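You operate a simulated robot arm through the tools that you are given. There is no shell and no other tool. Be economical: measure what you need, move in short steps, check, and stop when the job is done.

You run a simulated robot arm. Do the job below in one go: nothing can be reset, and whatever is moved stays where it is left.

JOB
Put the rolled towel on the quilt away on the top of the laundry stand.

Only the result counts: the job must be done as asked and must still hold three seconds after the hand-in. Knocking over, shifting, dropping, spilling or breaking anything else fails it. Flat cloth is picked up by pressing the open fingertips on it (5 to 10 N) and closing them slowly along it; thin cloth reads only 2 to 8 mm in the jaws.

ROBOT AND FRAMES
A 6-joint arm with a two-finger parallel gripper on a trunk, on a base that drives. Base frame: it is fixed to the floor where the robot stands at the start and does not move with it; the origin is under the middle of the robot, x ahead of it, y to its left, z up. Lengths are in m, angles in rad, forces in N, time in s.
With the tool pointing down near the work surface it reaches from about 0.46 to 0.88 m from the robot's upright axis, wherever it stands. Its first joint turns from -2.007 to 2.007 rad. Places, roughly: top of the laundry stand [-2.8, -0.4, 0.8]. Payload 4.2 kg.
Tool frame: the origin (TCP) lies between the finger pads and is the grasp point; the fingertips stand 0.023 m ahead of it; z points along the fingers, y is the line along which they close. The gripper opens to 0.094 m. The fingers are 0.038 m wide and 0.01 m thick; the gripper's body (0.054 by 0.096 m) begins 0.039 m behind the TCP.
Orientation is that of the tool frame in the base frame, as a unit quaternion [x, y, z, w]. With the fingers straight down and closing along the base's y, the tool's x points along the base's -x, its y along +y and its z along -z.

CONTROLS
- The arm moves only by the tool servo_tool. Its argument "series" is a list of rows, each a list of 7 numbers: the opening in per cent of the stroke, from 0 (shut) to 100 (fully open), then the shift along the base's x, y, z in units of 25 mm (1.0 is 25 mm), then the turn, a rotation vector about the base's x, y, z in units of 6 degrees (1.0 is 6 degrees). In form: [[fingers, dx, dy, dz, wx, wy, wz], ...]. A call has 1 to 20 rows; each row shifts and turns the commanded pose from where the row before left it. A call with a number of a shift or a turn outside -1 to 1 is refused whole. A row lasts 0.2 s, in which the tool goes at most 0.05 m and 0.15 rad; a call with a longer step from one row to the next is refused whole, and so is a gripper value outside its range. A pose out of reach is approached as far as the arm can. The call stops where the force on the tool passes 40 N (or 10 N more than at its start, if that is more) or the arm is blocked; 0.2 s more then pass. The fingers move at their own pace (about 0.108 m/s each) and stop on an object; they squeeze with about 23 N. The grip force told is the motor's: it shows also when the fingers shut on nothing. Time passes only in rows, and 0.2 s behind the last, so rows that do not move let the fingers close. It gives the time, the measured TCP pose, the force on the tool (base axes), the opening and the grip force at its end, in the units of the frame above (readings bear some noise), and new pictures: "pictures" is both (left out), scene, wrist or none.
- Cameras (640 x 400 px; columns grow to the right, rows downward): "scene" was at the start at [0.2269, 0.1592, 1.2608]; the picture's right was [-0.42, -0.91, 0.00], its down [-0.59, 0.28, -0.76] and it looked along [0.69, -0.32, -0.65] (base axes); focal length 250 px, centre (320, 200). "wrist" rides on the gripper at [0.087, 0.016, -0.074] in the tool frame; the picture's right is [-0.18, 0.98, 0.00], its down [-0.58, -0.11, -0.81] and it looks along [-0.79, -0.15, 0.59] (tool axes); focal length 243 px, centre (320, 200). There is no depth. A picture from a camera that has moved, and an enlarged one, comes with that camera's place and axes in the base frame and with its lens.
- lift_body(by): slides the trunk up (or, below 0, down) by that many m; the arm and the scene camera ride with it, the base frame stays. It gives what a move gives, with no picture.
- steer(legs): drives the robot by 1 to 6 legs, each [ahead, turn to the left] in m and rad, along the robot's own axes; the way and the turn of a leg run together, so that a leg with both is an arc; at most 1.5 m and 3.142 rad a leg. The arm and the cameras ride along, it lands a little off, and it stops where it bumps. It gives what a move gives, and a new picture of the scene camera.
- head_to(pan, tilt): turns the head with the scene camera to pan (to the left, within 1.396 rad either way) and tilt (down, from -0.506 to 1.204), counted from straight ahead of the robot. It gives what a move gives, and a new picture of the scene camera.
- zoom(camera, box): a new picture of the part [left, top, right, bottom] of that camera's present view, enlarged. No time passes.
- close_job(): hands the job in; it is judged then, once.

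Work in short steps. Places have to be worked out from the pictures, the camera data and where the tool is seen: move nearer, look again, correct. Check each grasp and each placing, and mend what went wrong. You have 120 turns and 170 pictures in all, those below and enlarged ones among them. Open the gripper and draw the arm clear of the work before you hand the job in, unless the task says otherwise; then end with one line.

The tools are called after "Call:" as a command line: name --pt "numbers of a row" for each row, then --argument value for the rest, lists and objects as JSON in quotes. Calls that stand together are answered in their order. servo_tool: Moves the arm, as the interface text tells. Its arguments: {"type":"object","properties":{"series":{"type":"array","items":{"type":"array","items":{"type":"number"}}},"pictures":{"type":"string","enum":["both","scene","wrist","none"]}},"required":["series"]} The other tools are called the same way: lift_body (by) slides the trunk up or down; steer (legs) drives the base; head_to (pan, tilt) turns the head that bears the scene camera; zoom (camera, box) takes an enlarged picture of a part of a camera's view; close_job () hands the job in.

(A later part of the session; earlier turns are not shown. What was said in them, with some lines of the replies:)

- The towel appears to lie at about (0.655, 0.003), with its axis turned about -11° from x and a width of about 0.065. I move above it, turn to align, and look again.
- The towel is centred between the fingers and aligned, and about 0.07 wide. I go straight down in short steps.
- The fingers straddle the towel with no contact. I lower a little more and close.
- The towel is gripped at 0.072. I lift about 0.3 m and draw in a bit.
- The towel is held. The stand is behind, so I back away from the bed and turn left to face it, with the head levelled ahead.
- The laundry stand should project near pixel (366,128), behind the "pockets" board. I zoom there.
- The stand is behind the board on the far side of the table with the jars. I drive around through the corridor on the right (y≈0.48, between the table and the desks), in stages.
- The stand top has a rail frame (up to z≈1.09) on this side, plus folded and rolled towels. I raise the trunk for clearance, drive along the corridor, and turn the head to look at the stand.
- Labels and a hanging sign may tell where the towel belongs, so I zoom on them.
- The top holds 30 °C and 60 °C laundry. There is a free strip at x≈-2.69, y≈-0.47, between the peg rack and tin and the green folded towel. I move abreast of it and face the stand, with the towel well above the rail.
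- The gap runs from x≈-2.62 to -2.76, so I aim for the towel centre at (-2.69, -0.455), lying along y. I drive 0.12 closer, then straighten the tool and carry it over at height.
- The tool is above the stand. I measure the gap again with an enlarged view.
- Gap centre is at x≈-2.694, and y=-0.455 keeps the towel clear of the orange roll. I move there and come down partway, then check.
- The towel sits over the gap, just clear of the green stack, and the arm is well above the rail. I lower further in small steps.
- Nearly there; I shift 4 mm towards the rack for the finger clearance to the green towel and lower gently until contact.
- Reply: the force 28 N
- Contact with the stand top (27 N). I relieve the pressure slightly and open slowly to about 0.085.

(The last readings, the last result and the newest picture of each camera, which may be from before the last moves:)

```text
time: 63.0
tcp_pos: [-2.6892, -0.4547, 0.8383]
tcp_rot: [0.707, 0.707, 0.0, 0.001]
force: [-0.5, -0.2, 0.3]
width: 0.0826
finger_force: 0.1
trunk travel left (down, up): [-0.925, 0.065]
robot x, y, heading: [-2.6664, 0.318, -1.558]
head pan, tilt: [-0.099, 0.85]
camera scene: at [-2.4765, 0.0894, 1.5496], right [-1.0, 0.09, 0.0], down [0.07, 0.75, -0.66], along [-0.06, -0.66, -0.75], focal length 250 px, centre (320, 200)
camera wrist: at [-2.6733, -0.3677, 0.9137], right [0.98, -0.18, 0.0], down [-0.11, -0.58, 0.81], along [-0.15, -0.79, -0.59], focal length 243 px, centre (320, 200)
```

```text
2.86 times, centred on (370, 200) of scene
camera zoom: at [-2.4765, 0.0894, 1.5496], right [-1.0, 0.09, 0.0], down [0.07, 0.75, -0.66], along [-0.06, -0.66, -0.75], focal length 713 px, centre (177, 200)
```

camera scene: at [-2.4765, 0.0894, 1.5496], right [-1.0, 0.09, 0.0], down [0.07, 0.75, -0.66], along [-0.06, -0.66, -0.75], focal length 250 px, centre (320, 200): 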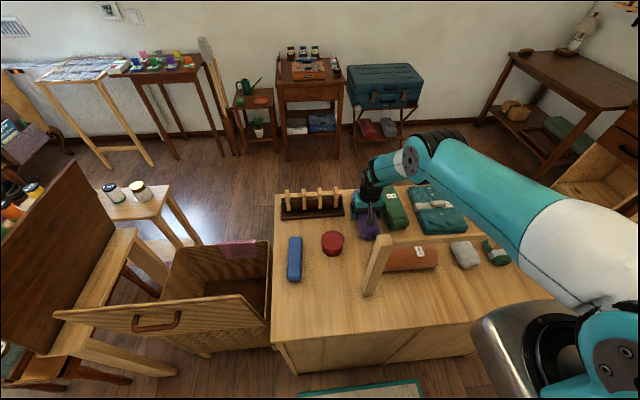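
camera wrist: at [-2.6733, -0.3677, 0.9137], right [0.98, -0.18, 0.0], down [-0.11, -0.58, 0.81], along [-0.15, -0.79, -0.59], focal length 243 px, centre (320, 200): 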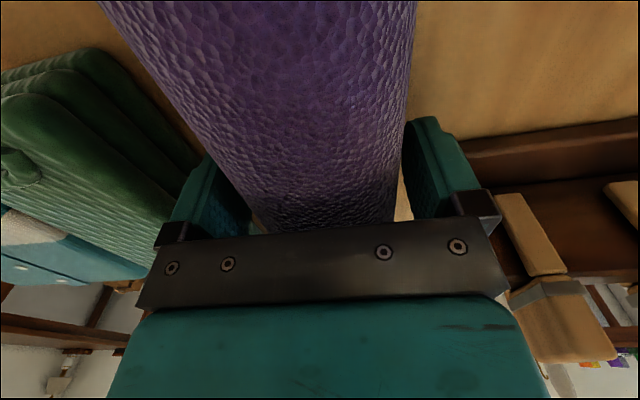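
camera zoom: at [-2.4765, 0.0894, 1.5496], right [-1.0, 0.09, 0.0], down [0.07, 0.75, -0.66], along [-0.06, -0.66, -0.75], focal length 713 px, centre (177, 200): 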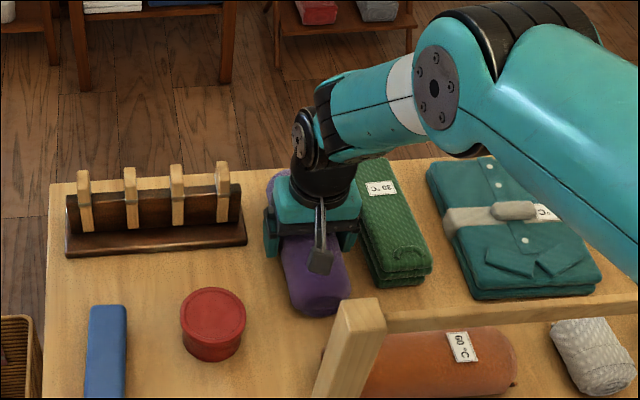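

Released with the towel resting between the fingers. I rise straight up.

Call:
servo_tool --pt "88 0 0 0.5 0 0 0" --pt "88 0 0 1 0 0 0" --pt "88 0 0 1 0 0 0" --pt "88 0 0 1 0 0 0" --pt "88 0 0 1 0 0 0" --pt "88 0 0 1 0 0 0" --pt "88 0 0 1 0 0 0" --pt "88 0 0 1 0 0 0" --pt "88 0 0 1 0 0 0" --pt "88 0 0 1 0 0 0" --pt "88 0 0 1 0 0 0" --pt "88 0 0 1 0 0 0" --pt "88 0 0 1 0 0 0" --pt "88 0 0 1 0 0 0" --pt "88 0 0 1 0 0 0" --pt "88 0 0 1 0 0 0" --pt "88 0 0 1 0 0 0"

Call:
zoom --camera "scene" --box '[270, 130, 470, 270]'

```text
time: 66.6
tcp_pos: [-2.6887, -0.4549, 1.2502]
tcp_rot: [0.708, 0.707, 0.0, 0.0]
force: [-0.2, -0.1, 0.1]
width: 0.0828
finger_force: 0.1
trunk travel left (down, up): [-0.925, 0.065]
robot x, y, heading: [-2.6649, 0.3173, -1.557]
head pan, tilt: [-0.099, 0.85]
camera scene: at [-2.4765, 0.0892, 1.5496], right [-1.0, 0.09, 0.0], down [0.07, 0.75, -0.66], along [-0.06, -0.66, -0.75], focal length 250 px, centre (320, 200)
camera wrist: at [-2.6736, -0.3684, 1.3248], right [0.98, -0.18, 0.0], down [-0.11, -0.58, 0.81], along [-0.15, -0.79, -0.59], focal length 243 px, centre (320, 200)
```

scene: 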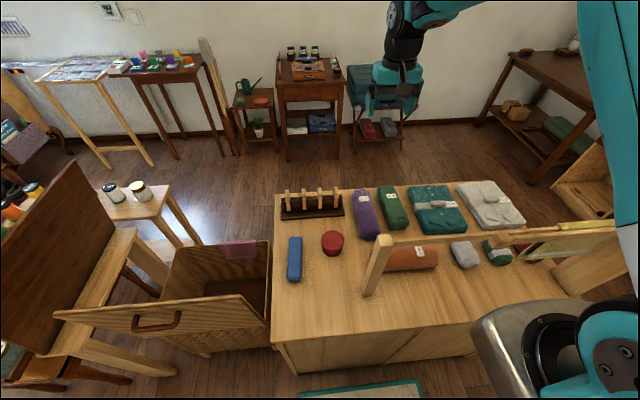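
wrist: 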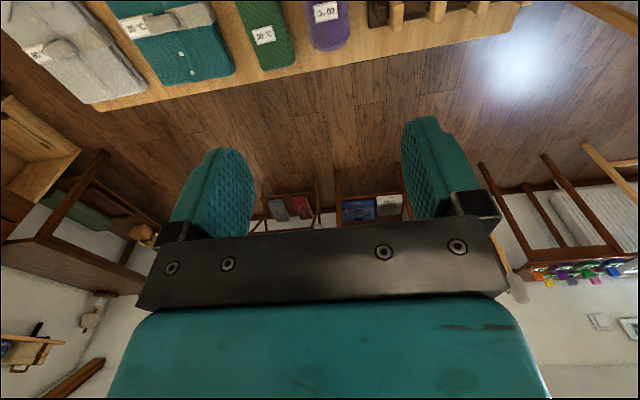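

```text
2.86 times, centred on (370, 200) of scene
camera zoom: at [-2.4765, 0.0892, 1.5496], right [-1.0, 0.09, 0.0], down [0.07, 0.75, -0.66], along [-0.06, -0.66, -0.75], focal length 713 px, centre (177, 200)
```

zoom: 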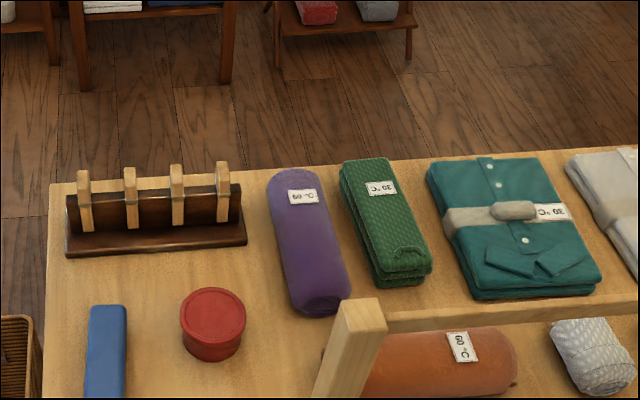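

The towel lies free in the gap, next to the other towels, and nothing else has shifted. I draw the arm back over the rail at height.

Call:
servo_tool --pt "88 0 0 1 0 0 0" --pt "88 0 0 1 0 0 0" --pt "88 0 0 1 0 0 0" --pt "88 0 0 1 0 0 0" --pt "88 0 1 0 0 0 0" --pt "88 0 1 0 0 0 0" --pt "88 0 1 0 0 0 0" --pt "88 0 1 0 0 0 0" --pt "88 0 1 0 0 0 0" --pt "88 0 1 0 0 0 0" --pt "88 0 1 0 0 0 0" --pt "88 0 1 0 0 0 0" --pt "88 0 0 0 0 0 0" --pictures "none"

Call:
steer --legs '[[-0.15, 0]]'

Call:
zoom --camera "scene" --box '[240, 120, 560, 320]'

```text
time: 69.4
tcp_pos: [-2.6885, -0.2566, 1.3513]
tcp_rot: [0.707, 0.707, 0.0, 0.0]
force: [0.4, -0.2, 0.1]
width: 0.0829
finger_force: 0.2
trunk travel left (down, up): [-0.925, 0.065]
robot x, y, heading: [-2.6616, 0.3145, -1.556]
head pan, tilt: [-0.099, 0.85]
```

```text
time: 70.7
tcp_pos: [-2.6901, -0.1117, 1.3508]
tcp_rot: [0.708, 0.707, 0.0, 0.0]
force: [1.0, -0.9, -0.5]
width: 0.0828
finger_force: 0.2
trunk travel left (down, up): [-0.925, 0.065]
robot x, y, heading: [-2.6653, 0.4655, -1.563]
head pan, tilt: [-0.099, 0.85]
camera scene: at [-2.4784, 0.2349, 1.5496], right [-1.0, 0.09, 0.0], down [0.07, 0.75, -0.66], along [-0.06, -0.66, -0.75], focal length 250 px, centre (320, 200)
```

scene: 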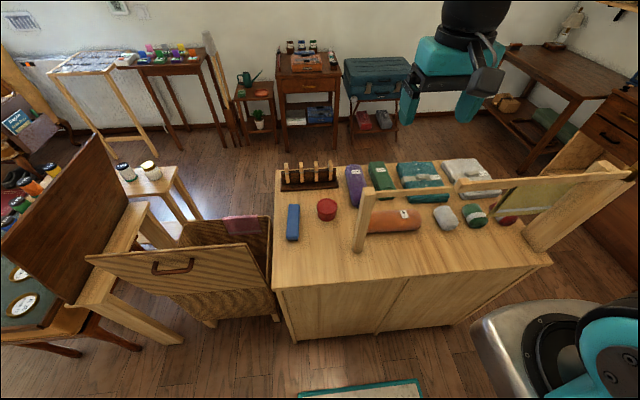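

```text
2.00 times, centred on (400, 220) of scene
camera zoom: at [-2.4784, 0.2349, 1.5496], right [-1.0, 0.09, 0.0], down [0.07, 0.75, -0.66], along [-0.06, -0.66, -0.75], focal length 499 px, centre (160, 160)
```

zoom: 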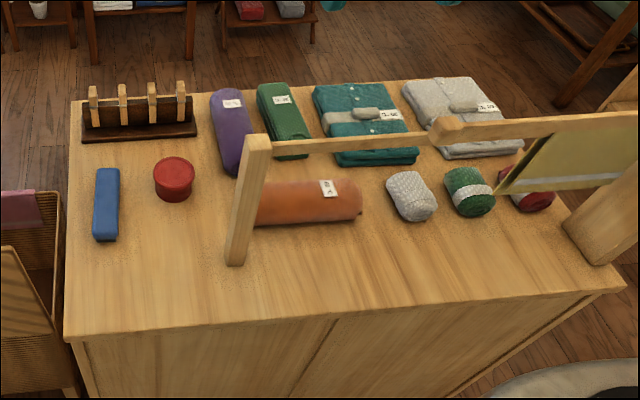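

The towel is at rest on the stand top, everything else is in place, and the gripper is open and clear. I hand in.

Call:
close_job

```text
The job is handed in.
```

The rolled purple towel now lies on top of the laundry stand, beside the other towels. In the last picture it was at rest, and nothing else on the stand looked moved.
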